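You operate a simulated robot arm through the tools that you are given. There is no shell and no other tool. Be economical: measure what you need, move in short steps, check, and stop when the job is done.

The job below is to be done with a simulated robot arm. You get a single attempt, and the scene is never put back.

Task
Fetch the white nose stub from the top of the pallet stack and stand it on top of the gold brass ring.

It is judged by the outcome, as a careful person would: the job done as asked, and still so three seconds after it is handed in. It fails if anything else is knocked over, pushed out of place, dropped, spilled or broken.

Robot
A 7-joint arm with a two-finger parallel gripper, fixed in place. Base frame: the origin is at the foot of the arm, x ahead of it, y to its left, z up; the work surface is at about z = 0. Lengths are in m, angles in degrees, forces in N, time in s.
With the tool pointing down near the work surface it reaches from about 0.22 to 0.58 m from the base axis. Its first joint turns from -66.0 to 66.0 degrees. Payload 2.5 kg.
The tool frame sits at the grasp point between the pads (the TCP): z along the fingers, y along the line on which they close. The tips reach 0.023 m beyond it. Largest opening 0.094 m; finger width 0.038, thickness 0.01; the body of the gripper, 0.054 by 0.096 m, starts 0.039 m behind the TCP.
Orientation is that of the tool frame in the base frame, as [roll, pitch, yaw] about the fixed x, y, z axes, in that order (R = Rz(yaw) Ry(pitch) Rx(roll)). With the fingers straight down and closing along the base's y, the tool's x points along the base's -x, its y along +y and its z along -z.

Tools
- The arm moves only by the tool servo_tool. Its argument "steps" is text: rows parted by semicolons, each of 5 numbers parted by spaces: the opening in per cent of the stroke, from 0 (shut) to 100 (fully open), then the shift along the base's x, y, z in units of 20 mm (1.0 is 20 mm), then the turn about the base's z in units of 6 degrees (1.0 is 6 degrees). In form: grip tx ty tz twist; .... A call has 1 to 10 rows; each row shifts and turns the commanded pose from where the row before left it. A call with a number of a shift or a turn outside -1 to 1 is refused whole. A row lasts 0.2 s, in which the tool goes at most 0.05 m and 8.6 degrees; a call with a longer step from one row to the next is refused whole, and so is a gripper value outside its range. Where a pose cannot be reached the arm comes as near as it can. A force on the tool above 40 N (or 10 N above the force at the start of the call, whichever is more), or a blocked arm, ends the call early, and 0.2 s more pass. The fingers move at their own pace (about 0.108 m/s each) and stop on an object; they squeeze with about 32 N. The grip force told is the motor's: it shows also when the fingers shut on nothing. Time passes only in rows, and 0.2 s behind the last, so rows that do not move let the fingers close. The reply holds the time, the measured pose of the TCP, the force on the tool along the base axes, the opening and the grip force, in the units named above and with some noise.
- Cameras (640 x 400 px; columns grow to the right, rows downward): "scene" is fixed at [0.1109, -0.4006, 0.5488]; the picture's right is [0.89, -0.45, 0.00], its down [-0.23, -0.46, -0.86] and it looks along [0.39, 0.77, -0.51] (base axes); focal length 359 px, centre (320, 200). "wrist" rides on the gripper at [0.086, 0.016, -0.075] in the tool frame; the picture's right is [-0.18, 0.98, 0.00], its down [-0.58, -0.11, -0.81] and it looks along [-0.79, -0.15, 0.59] (tool axes); focal length 243 px, centre (320, 200). There is no depth. A picture from a camera that has moved, and an enlarged one, comes with that camera's place and axes in the base frame and with its lens.
- grab_frame(camera): a new picture of that camera. No time passes.
- inspect(camera, box): a new picture of the part [left, top, right, bottom] of that camera's present view, enlarged. No time passes.
- sign_off(): hands the job in; it is judged then, once.

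Go step by step. Nothing tells you positions but the pictures and the camera data: compare them with the known pose of the tool, close in by small moves and look again before you grip or let go. The budget is 90 turns and 46 pictures, counting those below and the enlarged ones. Unless the task says otherwise, let go and move clear before handing in, and close with one line.

The tools are called after ">>>" as name(argument=value, ...) on one line, values as JSON. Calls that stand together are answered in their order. servo_tool: Moves the arm, as the interface text tells. Its arguments: {"type":"object","properties":{"steps":{"type":"string"}},"required":["steps"]} The other tools are called the same way: grab_frame (camera) takes a picture; inspect (camera, box) takes an enlarged picture of a part of a camera's view; sign_off () hands the job in.

At the start:

```text
t: 0.0
ee_pos: [0.3074, 0.1991, 0.2702]
orientation: [-179.9, 0.0, 180.0]
wrist_force: [0.2, -0.1, -0.1]
grip_width: 0.094
grasp_force: 0.1
```

scene: 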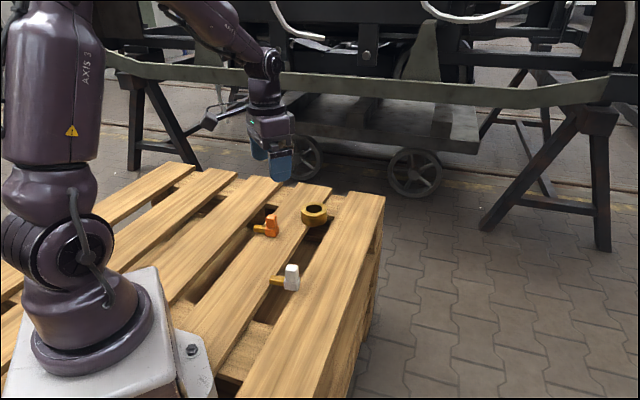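
wrist: 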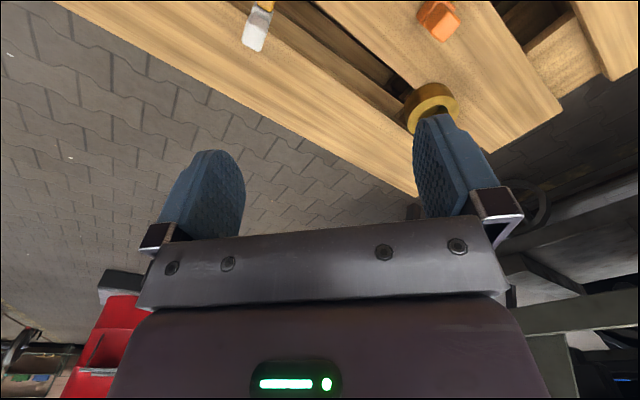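

I see a white stub with a gold-coloured stem, an orange one like it, and the brass ring on the pallet. I'll enlarge the scene to measure them.

>>> inspect(camera="scene", box=[230, 180, 358, 310])

>>> inspect(camera="wrist", box=[200, 0, 500, 150])

```text
3.08 times, centred on (294, 245) of scene
camera zoom: at [0.1109, -0.4006, 0.5488], right [0.89, -0.45, 0.0], down [-0.23, -0.46, -0.86], along [0.39, 0.77, -0.51], focal length 1104 px, centre (400, 62)
```

zoom: 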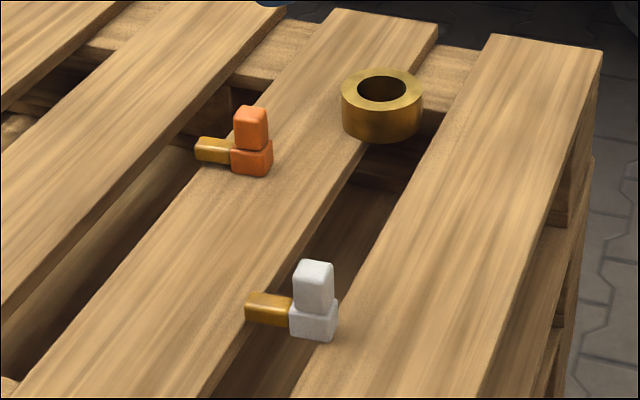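

```text
2.13 times, centred on (350, 75) of wrist
camera zoom: at [0.2206, 0.2156, 0.3441], right [0.18, 0.98, 0.0], down [0.58, -0.11, 0.81], along [0.79, -0.15, -0.59], focal length 518 px, centre (256, 467)
```

zoom: 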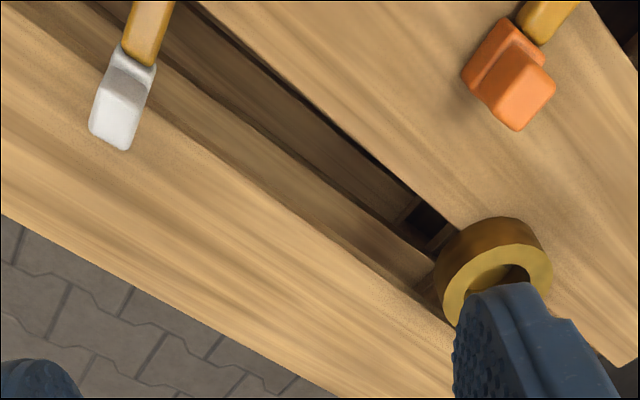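

The white stub seems to be at about (0.315, 0.12), with its peg pointing along roughly 140°. The ring is near (0.46, 0.34), with its top at about z = 0.035. I'll move above the stub and turn the tool, staying high.

>>> servo_tool(steps="100 0 -1 0 -1; 100 0 -1 0 -1; 100 0 -1 -0.5 -1; 100 0 -1 -1 -1; 100 0 0 -1 -1; 100 0 0 -1 -1; 100 0 0 -1 0; 100 0 0 0 0")

>>> grab_frame(camera="wrist")

>>> inspect(camera="scene", box=[240, 230, 340, 310])

```text
t: 1.8
ee_pos: [0.3076, 0.1174, 0.1803]
orientation: [-180.0, -0.1, 143.9]
wrist_force: [0.5, 0.4, 0.9]
grip_width: 0.0941
grasp_force: 0.0
```

```text
41 pictures are left
camera wrist: at [0.2467, 0.182, 0.2539], right [0.73, 0.69, 0.0], down [0.41, -0.43, 0.81], along [0.55, -0.59, -0.59], focal length 243 px, centre (320, 200)
```

wrist: 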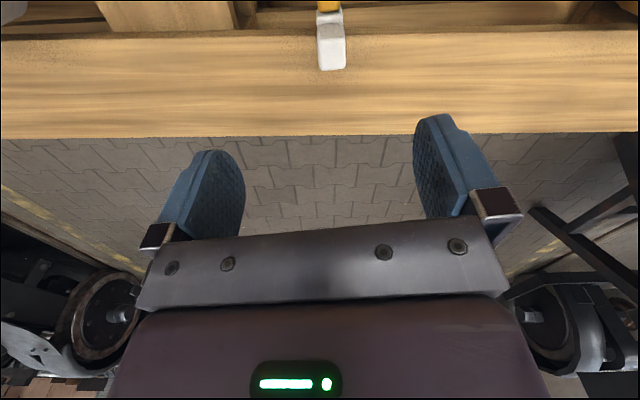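

```text
5.00 times, centred on (290, 270) of scene
camera zoom: at [0.1109, -0.4006, 0.5488], right [0.89, -0.45, 0.0], down [-0.23, -0.46, -0.86], along [0.39, 0.77, -0.51], focal length 1794 px, centre (470, -150)
```

zoom: 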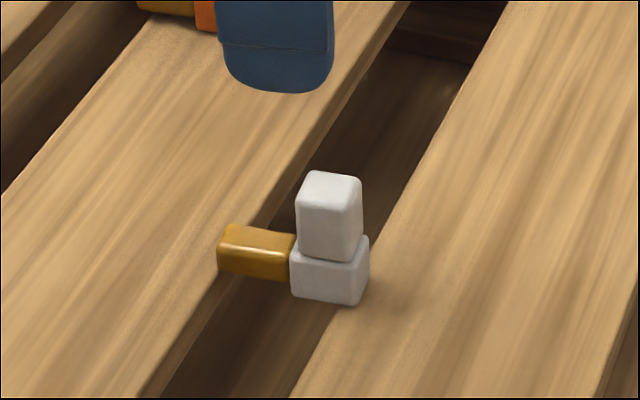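

The stub bridges the slat gap, with its upright post near (0.314, 0.128). I'll shift over it, go down part of the way and check its alignment.

>>> servo_tool(steps="100 0.3 0.5 -1 -1; 100 0 0 -1 -0.5; 100 0 0 -0.8 0; 100 0 0 0 0")

>>> grab_frame(camera="wrist")

>>> inspect(camera="scene", box=[240, 230, 340, 310])

```text
t: 2.8
ee_pos: [0.3137, 0.1293, 0.1233]
orientation: [-179.9, 0.1, 135.0]
wrist_force: [0.0, 0.2, 0.4]
grip_width: 0.094
grasp_force: 0.0
```

```text
39 pictures are left
camera wrist: at [0.2629, 0.2007, 0.1976], right [0.83, 0.56, 0.0], down [0.33, -0.49, 0.81], along [0.46, -0.67, -0.59], focal length 243 px, centre (320, 200)
```

wrist: 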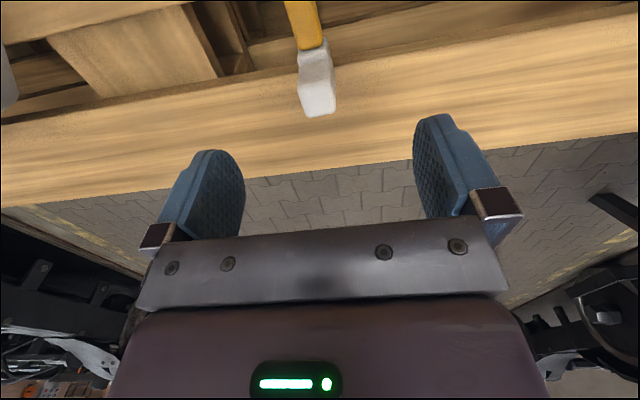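

```text
5.00 times, centred on (290, 270) of scene
camera zoom: at [0.1109, -0.4006, 0.5488], right [0.89, -0.45, 0.0], down [-0.23, -0.46, -0.86], along [0.39, 0.77, -0.51], focal length 1794 px, centre (470, -150)
```

zoom: 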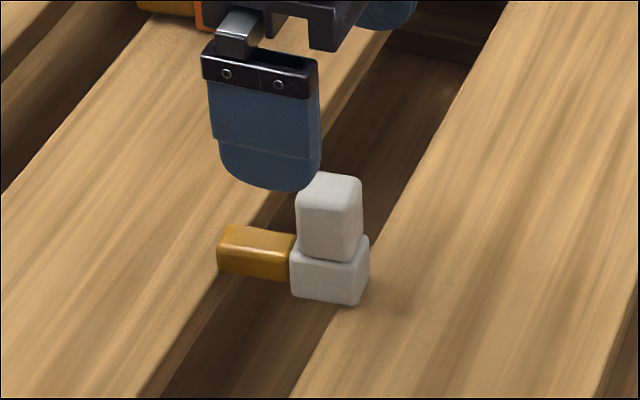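

The tool is lined up with the peg axis (135°) and centred to within a few mm. I'll go down until the pads sit around the upright post.

>>> servo_tool(steps="100 0 -0.1 -1 0; 100 0 0 -1 0; 100 0 0 -1 0; 100 0 0 -0.6 0; 100 0 0 0 0")

>>> grab_frame(camera="wrist")

>>> inspect(camera="scene", box=[240, 230, 340, 310])

```text
t: 4.0
ee_pos: [0.3136, 0.1279, 0.0531]
orientation: [-180.0, 0.0, 135.0]
wrist_force: [0.5, 0.2, 0.0]
grip_width: 0.0939
grasp_force: 0.0
```

```text
37 pictures are left
camera wrist: at [0.2634, 0.2006, 0.1263], right [0.83, 0.56, 0.0], down [0.33, -0.49, 0.81], along [0.46, -0.67, -0.59], focal length 243 px, centre (320, 200)
```

wrist: 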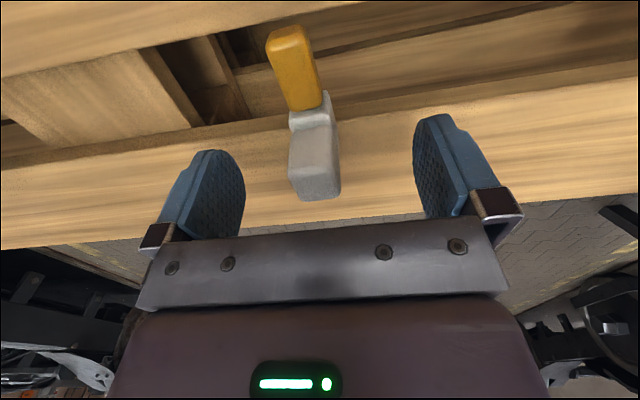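

```text
5.00 times, centred on (290, 270) of scene
camera zoom: at [0.1109, -0.4006, 0.5488], right [0.89, -0.45, 0.0], down [-0.23, -0.46, -0.86], along [0.39, 0.77, -0.51], focal length 1794 px, centre (470, -150)
```

zoom: 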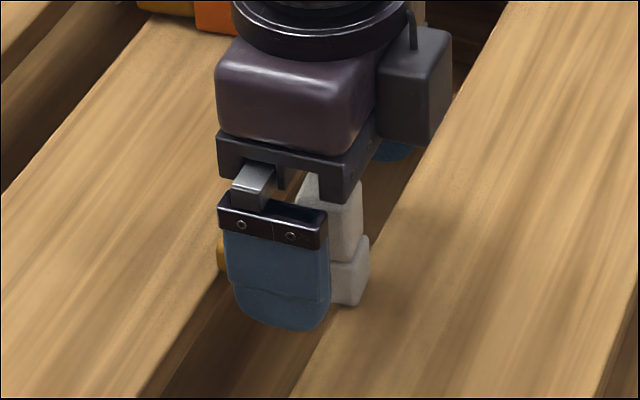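

>>> inspect(camera="wrist", box=[240, 10, 400, 210])

```text
2.00 times, centred on (320, 110) of wrist
camera zoom: at [0.2634, 0.2006, 0.1263], right [0.83, 0.56, 0.0], down [0.33, -0.49, 0.81], along [0.46, -0.67, -0.59], focal length 485 px, centre (320, 380)
```

zoom: 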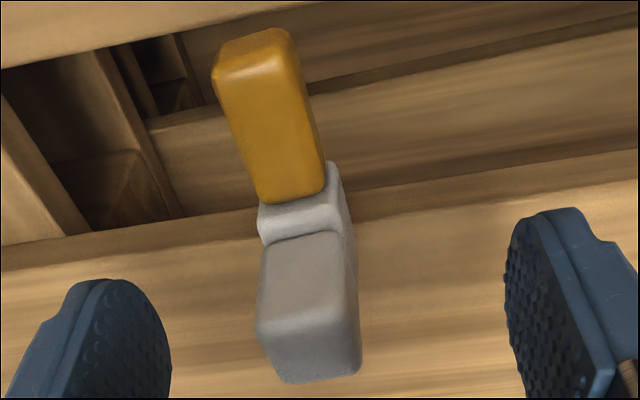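

The post rises from about z = 0.025 to 0.054 on a foot block that stands on the slat, and the peg overhangs the gap. I'll centre up, go down 5 mm and close on the post.

>>> servo_tool(steps="100 -0.09 -0.08 -0.25 0; 100 0 0 0 0; 40 0 0 0 0; 20 0 0 0 0; 0 0 0 0 0; 0 0 0 0 0; 0 0 0 0 0")

>>> inspect(camera="wrist", box=[200, 0, 440, 240])

```text
t: 5.6
ee_pos: [0.3111, 0.1258, 0.0487]
orientation: [179.9, 0.0, 135.0]
wrist_force: [0.6, -0.4, 0.4]
grip_width: 0.0208
grasp_force: 31.5
```

```text
1.67 times, centred on (320, 120) of wrist
camera zoom: at [0.2614, 0.1987, 0.1215], right [0.83, 0.56, 0.0], down [0.33, -0.49, 0.81], along [0.46, -0.67, -0.59], focal length 404 px, centre (320, 333)
```

zoom: 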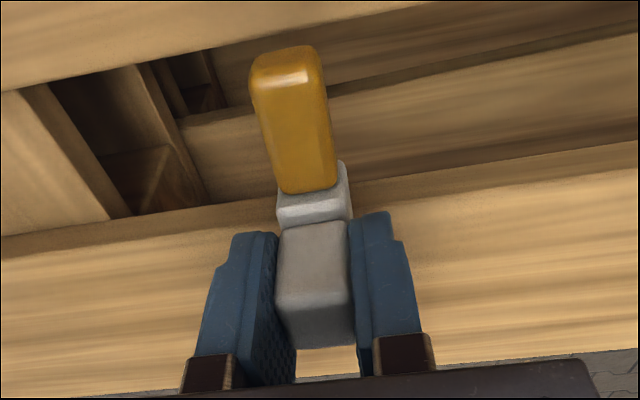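

The post is gripped at 20.8 mm wide. I'll lift straight up, then look at the stub and ring again.

>>> servo_tool(steps="0 0 0 0.5 0; 0 0 0 1 0; 0 0 0 1 0; 0 0 0 1 0; 0 0 0 1 0; 0 0 0 0 0")

>>> inspect(camera="scene", box=[240, 170, 360, 290])

>>> inspect(camera="scene", box=[284, 190, 344, 240])

```text
t: 7.0
ee_pos: [0.3112, 0.1246, 0.1365]
orientation: [180.0, 0.0, 134.9]
wrist_force: [0.0, 0.2, 0.2]
grip_width: 0.0211
grasp_force: 31.9
```

```text
3.33 times, centred on (300, 230) of scene
camera zoom: at [0.1109, -0.4006, 0.5488], right [0.89, -0.45, 0.0], down [-0.23, -0.46, -0.86], along [0.39, 0.77, -0.51], focal length 1196 px, centre (387, 100)
```

zoom: 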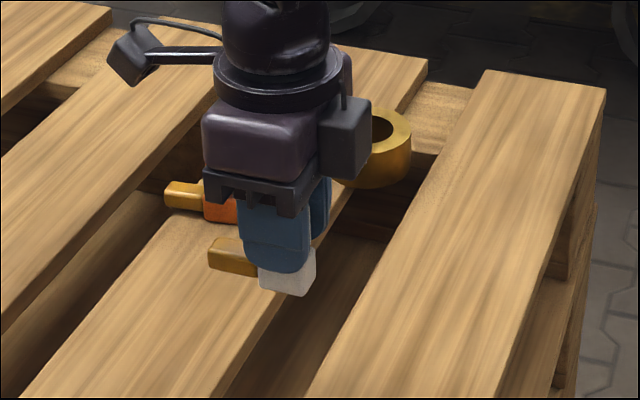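

```text
8.00 times, centred on (314, 215) of scene
camera zoom: at [0.1109, -0.4006, 0.5488], right [0.89, -0.45, 0.0], down [-0.23, -0.46, -0.86], along [0.39, 0.77, -0.51], focal length 2870 px, centre (368, 80)
```

zoom: 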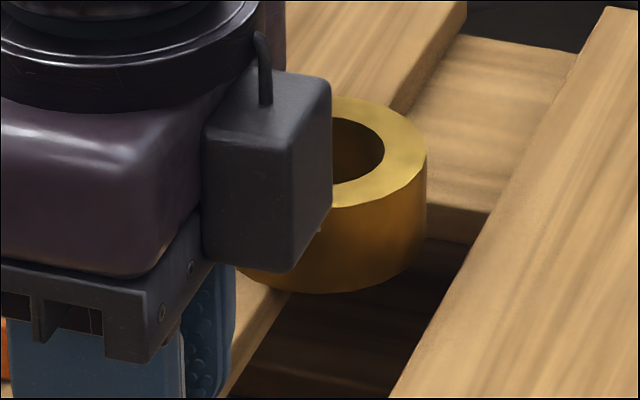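

The stub is held upright. The ring sits near the slat edge and overhangs the gap, so the stub has to go on its slat side. I'll move closer without blocking the scene camera and measure the ring.

>>> servo_tool(steps="0 0.2 0.9 0.5 0; 0 0.2 0.9 0.5 0; 0 0.2 0.9 0.5 0; 0 0.2 0.9 0 0; 0 0.2 0.9 0 0; 0 0.2 0.9 0 0; 0 0.2 0.9 0 0; 0 0.2 0.9 0 0; 0 0.2 0.9 0 0; 0 0 0 0 0")

>>> inspect(camera="scene", box=[264, 180, 364, 245])

>>> grab_frame(camera="wrist")

```text
t: 9.2
ee_pos: [0.3483, 0.2887, 0.166]
orientation: [180.0, -0.1, 134.9]
wrist_force: [-0.6, -0.1, -0.2]
grip_width: 0.021
grasp_force: 32.6
```

```text
6.15 times, centred on (314, 212) of scene
camera zoom: at [0.1109, -0.4006, 0.5488], right [0.89, -0.45, 0.0], down [-0.23, -0.46, -0.86], along [0.39, 0.77, -0.51], focal length 2208 px, centre (357, 123)
```

zoom: 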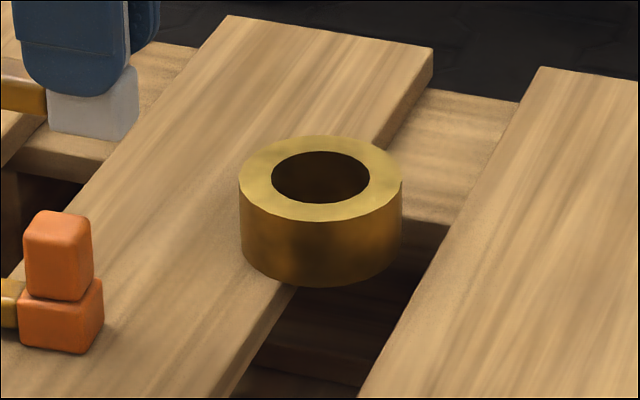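

```text
30 pictures are left
camera wrist: at [0.298, 0.3612, 0.2406], right [0.83, 0.56, 0.0], down [0.33, -0.49, 0.81], along [0.46, -0.67, -0.59], focal length 243 px, centre (320, 200)
```

wrist: 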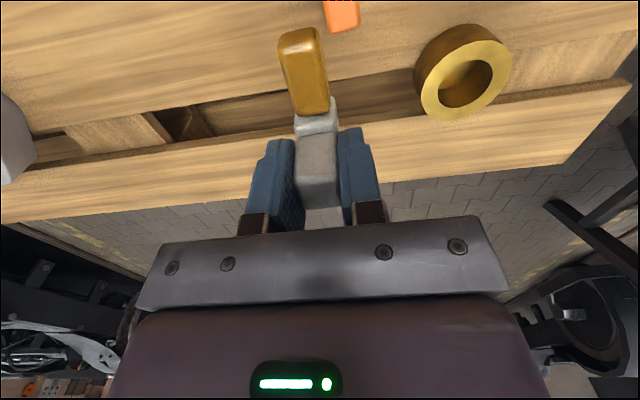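

I put the ring centre at about (0.468, 0.344), its top at z ≈ 0.032, outer radius 36 mm and hole radius 22 mm. The foot block (about 25 mm) would fall through the hole, so I'll put the stub's weight on the slat-side rim, with its centre near (0.4495, 0.3507) and the peg pointing outward.

>>> servo_tool(steps="0 0.85 0.5 0 0.7; 0 0.85 0.5 0 0.7; 0 0.85 0.5 0 0.7; 0 0.85 0.5 0 0.7; 0 0.85 0.5 0 0.6; 0 0.81 0.6 0 0.6; 0 0 0 -1 0; 0 0 0 -1 0; 0 0 0 0 0")

>>> inspect(camera="scene", box=[264, 170, 364, 235])

>>> inspect(camera="wrist", box=[200, 0, 440, 240])

```text
t: 11.2
ee_pos: [0.4499, 0.3493, 0.1242]
orientation: [-180.0, 0.1, 159.0]
wrist_force: [-0.1, 0.1, -0.3]
grip_width: 0.021
grasp_force: 31.5
```

```text
6.15 times, centred on (314, 202) of scene
camera zoom: at [0.1109, -0.4006, 0.5488], right [0.89, -0.45, 0.0], down [-0.23, -0.46, -0.86], along [0.39, 0.77, -0.51], focal length 2208 px, centre (357, 185)
```

zoom: 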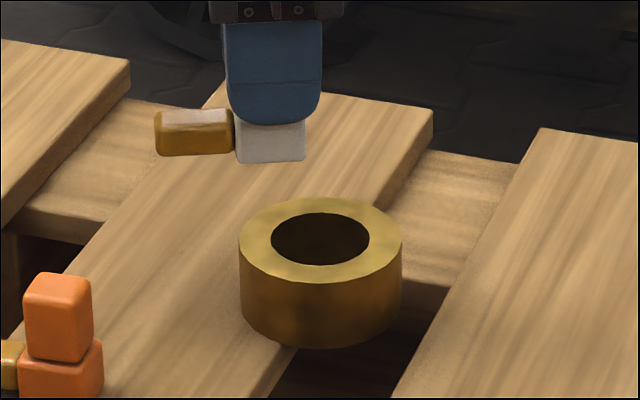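

```text
1.67 times, centred on (320, 120) of wrist
camera zoom: at [0.3739, 0.3961, 0.1982], right [0.52, 0.85, 0.0], down [0.5, -0.31, 0.81], along [0.69, -0.42, -0.59], focal length 404 px, centre (320, 333)
```

zoom: 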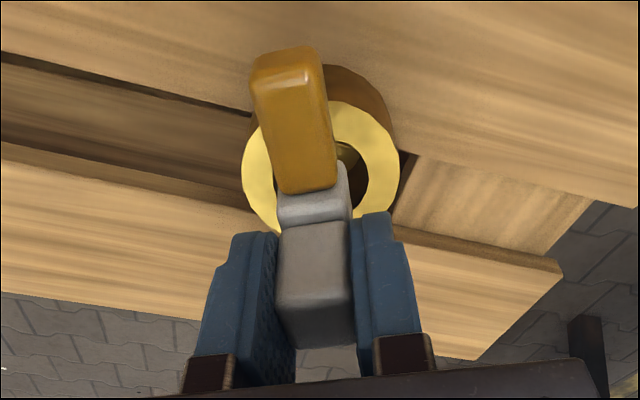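

The alignment matches the plan: the foot will land on the left rim. I'll go down to just above the ring and check.

>>> servo_tool(steps="0 0 0.04 -0.7 0; 0 0 0 -0.7 0; 0 0 0 -0.4 0; 0 0 0 0 0")

>>> inspect(camera="scene", box=[274, 180, 354, 232])

>>> inspect(camera="wrist", box=[220, 0, 420, 200])

```text
t: 12.2
ee_pos: [0.4495, 0.3515, 0.0903]
orientation: [-180.0, 0.1, 159.0]
wrist_force: [-0.5, 0.5, -0.6]
grip_width: 0.0211
grasp_force: 32.3
```

```text
7.69 times, centred on (314, 206) of scene
camera zoom: at [0.1109, -0.4006, 0.5488], right [0.89, -0.45, 0.0], down [-0.23, -0.46, -0.86], along [0.39, 0.77, -0.51], focal length 2760 px, centre (366, 154)
```

zoom: 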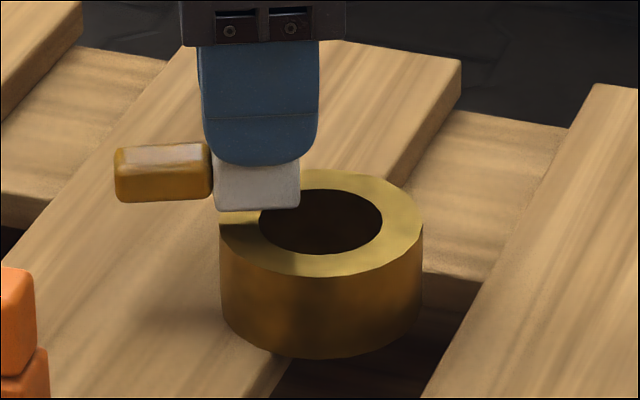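

```text
2.00 times, centred on (320, 100) of wrist
camera zoom: at [0.3732, 0.3976, 0.1639], right [0.52, 0.85, 0.0], down [0.5, -0.31, 0.81], along [0.69, -0.42, -0.59], focal length 485 px, centre (320, 400)
```

zoom: 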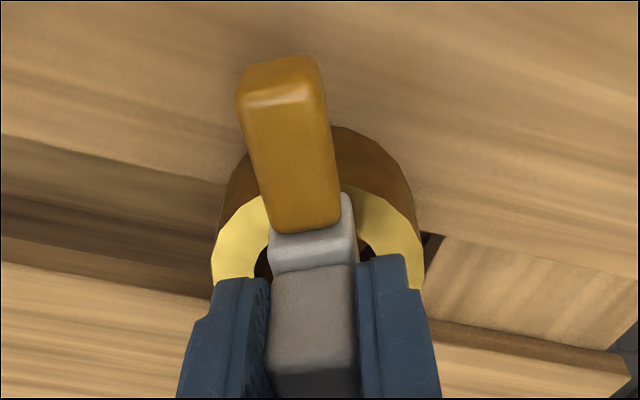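

The foot hangs very slightly past the outer rim, so I'll nudge it 3 mm inward and creep down.

>>> servo_tool(steps="0 0.14 -0.05 0 0; 0 0 0 -0.1 0; 0 0 0 -0.1 0; 0 0 0 -0.05 0; 0 0 0 0 0")

>>> inspect(camera="scene", box=[274, 180, 354, 232])

```text
t: 13.4
ee_pos: [0.452, 0.3494, 0.0858]
orientation: [-180.0, 0.1, 158.9]
wrist_force: [0.2, -0.5, -0.6]
grip_width: 0.0212
grasp_force: 31.8
```

```text
7.69 times, centred on (314, 206) of scene
camera zoom: at [0.1109, -0.4006, 0.5488], right [0.89, -0.45, 0.0], down [-0.23, -0.46, -0.86], along [0.39, 0.77, -0.51], focal length 2760 px, centre (366, 154)
```

zoom: 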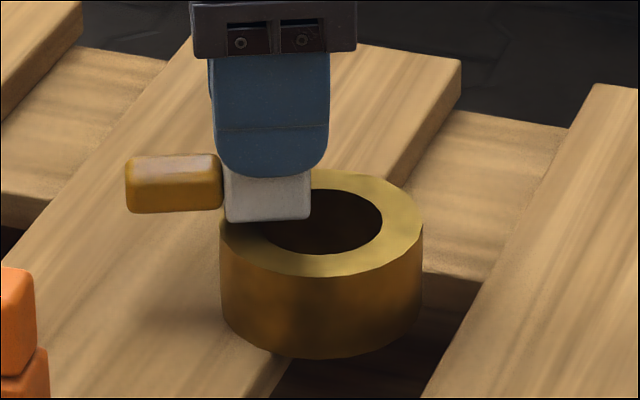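

It's still free of contact. I'll creep down in 1 mm steps and watch the force.

>>> servo_tool(steps="0 0 0 -0.05 0; 0 0 0 -0.05 0; 0 0 0 0 0")

```text
t: 14.2
ee_pos: [0.4513, 0.3487, 0.0839]
orientation: [-180.0, 0.0, 159.1]
wrist_force: [0.2, 0.2, -0.4]
grip_width: 0.021
grasp_force: 32.3
```

No contact yet, so I'll keep creeping.

>>> servo_tool(steps="0 0 0 -0.05 0; 0 0 0 0 0")

>>> inspect(camera="scene", box=[284, 190, 334, 222])

```text
t: 14.8
ee_pos: [0.4512, 0.3493, 0.0834]
orientation: [-180.0, 0.0, 159.0]
wrist_force: [-0.4, -0.1, 0.4]
grip_width: 0.0212
grasp_force: 31.3
```

```text
12.50 times, centred on (309, 206) of scene
camera zoom: at [0.1109, -0.4006, 0.5488], right [0.89, -0.45, 0.0], down [-0.23, -0.46, -0.86], along [0.39, 0.77, -0.51], focal length 4485 px, centre (458, 125)
```

zoom: 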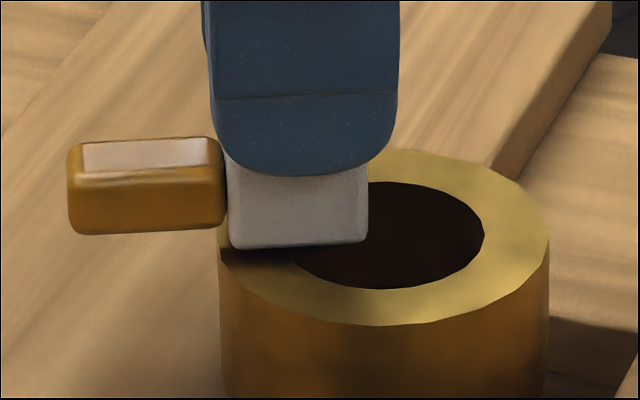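

>>> servo_tool(steps="0 0 0 -0.05 0; 0 0 0 -0.05 0; 0 0 0 0 0")

>>> inspect(camera="wrist", box=[240, 40, 400, 200])

```text
t: 15.6
ee_pos: [0.4529, 0.3495, 0.0802]
orientation: [179.9, 0.1, 159.0]
wrist_force: [-2.1, -1.5, 6.1]
grip_width: 0.0212
grasp_force: 32.1
```

```text
2.50 times, centred on (320, 120) of wrist
camera zoom: at [0.3765, 0.3955, 0.1553], right [0.52, 0.85, 0.0], down [0.5, -0.31, 0.81], along [0.69, -0.42, -0.59], focal length 606 px, centre (320, 400)
```

zoom: 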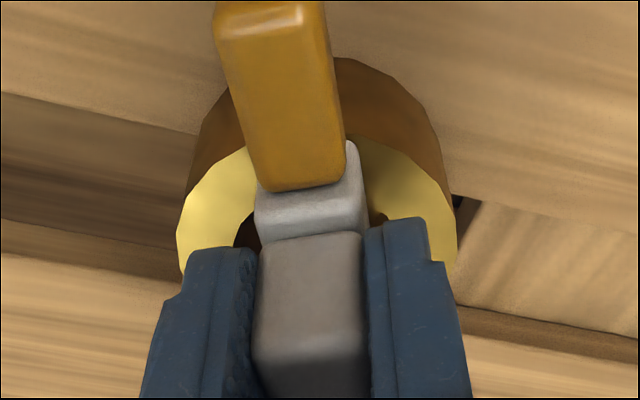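

Contact: 6 N upward at TCP z ≈ 0.080. I'll check the seat and the ring before letting go.

>>> inspect(camera="scene", box=[274, 180, 354, 232])

>>> inspect(camera="scene", box=[284, 190, 334, 222])

```text
7.69 times, centred on (314, 206) of scene
camera zoom: at [0.1109, -0.4006, 0.5488], right [0.89, -0.45, 0.0], down [-0.23, -0.46, -0.86], along [0.39, 0.77, -0.51], focal length 2760 px, centre (366, 154)
```

zoom: 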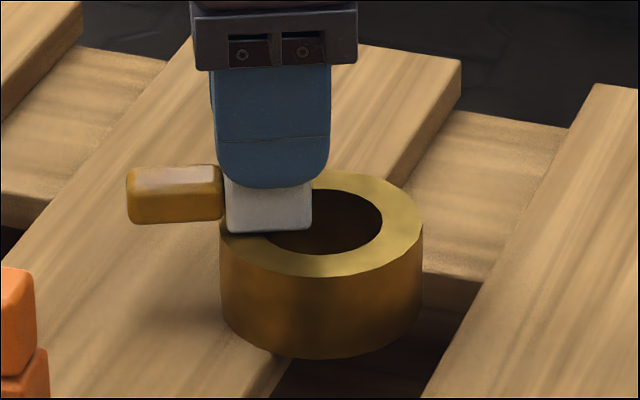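

```text
12.50 times, centred on (309, 206) of scene
camera zoom: at [0.1109, -0.4006, 0.5488], right [0.89, -0.45, 0.0], down [-0.23, -0.46, -0.86], along [0.39, 0.77, -0.51], focal length 4485 px, centre (458, 125)
```

zoom: 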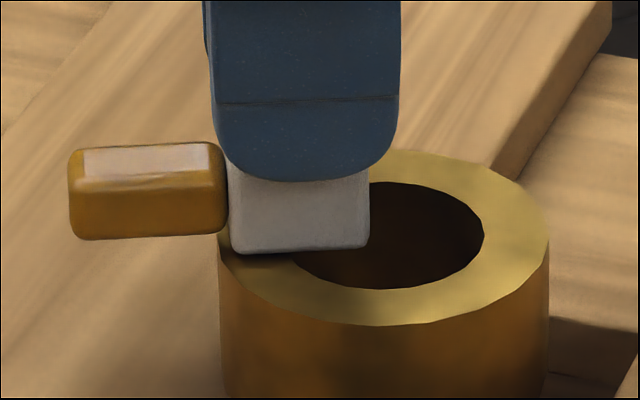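

The foot sits flat on the rim and the ring hasn't moved. I'll ease off the press slightly and open a little to see whether it stands by itself.

>>> servo_tool(steps="0 0 0 0.03 0; 0 0 0 0 0; 24 0 0 0 0; 27 0 0 0 0; 30 0 0 0 0; 30 0 0 0 0")

>>> inspect(camera="scene", box=[274, 180, 354, 232])

>>> inspect(camera="wrist", box=[240, 40, 400, 200])

```text
t: 17.0
ee_pos: [0.4509, 0.3495, 0.0816]
orientation: [-179.9, 0.0, 159.1]
wrist_force: [0.0, 0.4, 0.1]
grip_width: 0.0281
grasp_force: 0.1
```

```text
7.69 times, centred on (314, 206) of scene
camera zoom: at [0.1109, -0.4006, 0.5488], right [0.89, -0.45, 0.0], down [-0.23, -0.46, -0.86], along [0.39, 0.77, -0.51], focal length 2760 px, centre (366, 154)
```

zoom: 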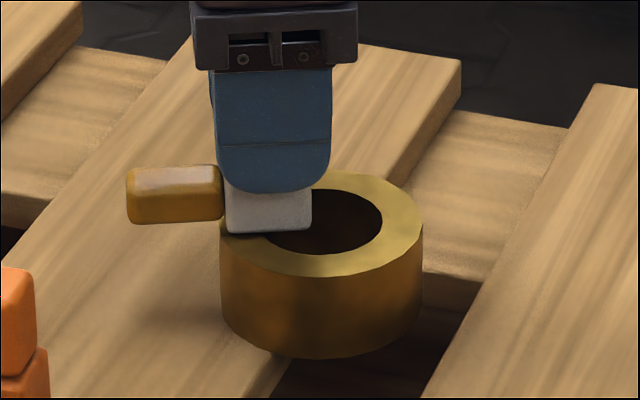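

```text
2.50 times, centred on (320, 120) of wrist
camera zoom: at [0.3764, 0.3953, 0.1556], right [0.52, 0.85, 0.0], down [0.5, -0.31, 0.81], along [0.69, -0.42, -0.59], focal length 606 px, centre (320, 400)
```

zoom: 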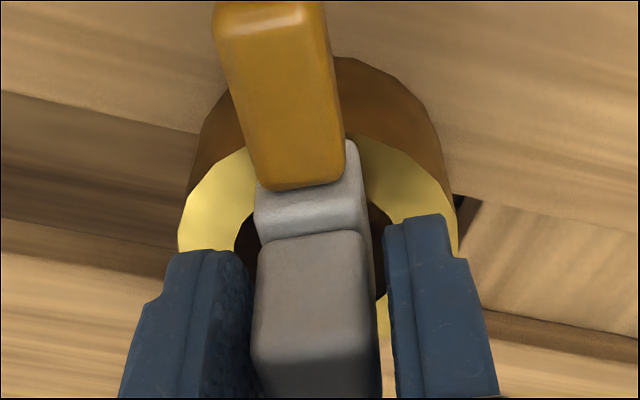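

The stub stands on its own with the fingers clear. I'll open a bit more and go straight up.

>>> servo_tool(steps="45 0 0 0 0; 45 0 0 0 0; 45 0 0 0.5 0; 45 0 0 1 0; 45 0 0 1 0; 45 0 0 1 0; 45 0 0 1 0; 45 -0.5 0 0.5 0; 45 -1 0 0 0; 45 0 0 0 0")

>>> inspect(camera="scene", box=[244, 160, 354, 240])

```text
t: 19.2
ee_pos: [0.4234, 0.3495, 0.1814]
orientation: [-180.0, 0.0, 159.1]
wrist_force: [-0.7, 0.1, 0.7]
grip_width: 0.0422
grasp_force: 0.0
```

```text
5.00 times, centred on (299, 200) of scene
camera zoom: at [0.1109, -0.4006, 0.5488], right [0.89, -0.45, 0.0], down [-0.23, -0.46, -0.86], along [0.39, 0.77, -0.51], focal length 1794 px, centre (425, 200)
```

zoom: 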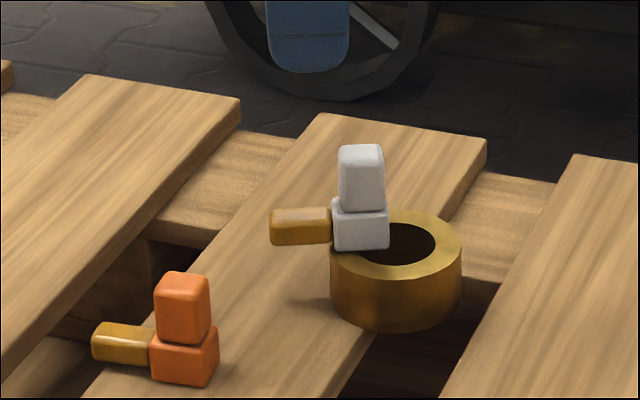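

The white stub stands upright and still on the ring. The orange stub and the ring are where they were, and the arm is clear, so I'm handing in.

>>> sign_off()

```text
The job is handed in.
```

The white nose stub is standing upright on the rim of the gold brass ring, with the gripper clear and nothing else disturbed in the last picture before I handed it in.
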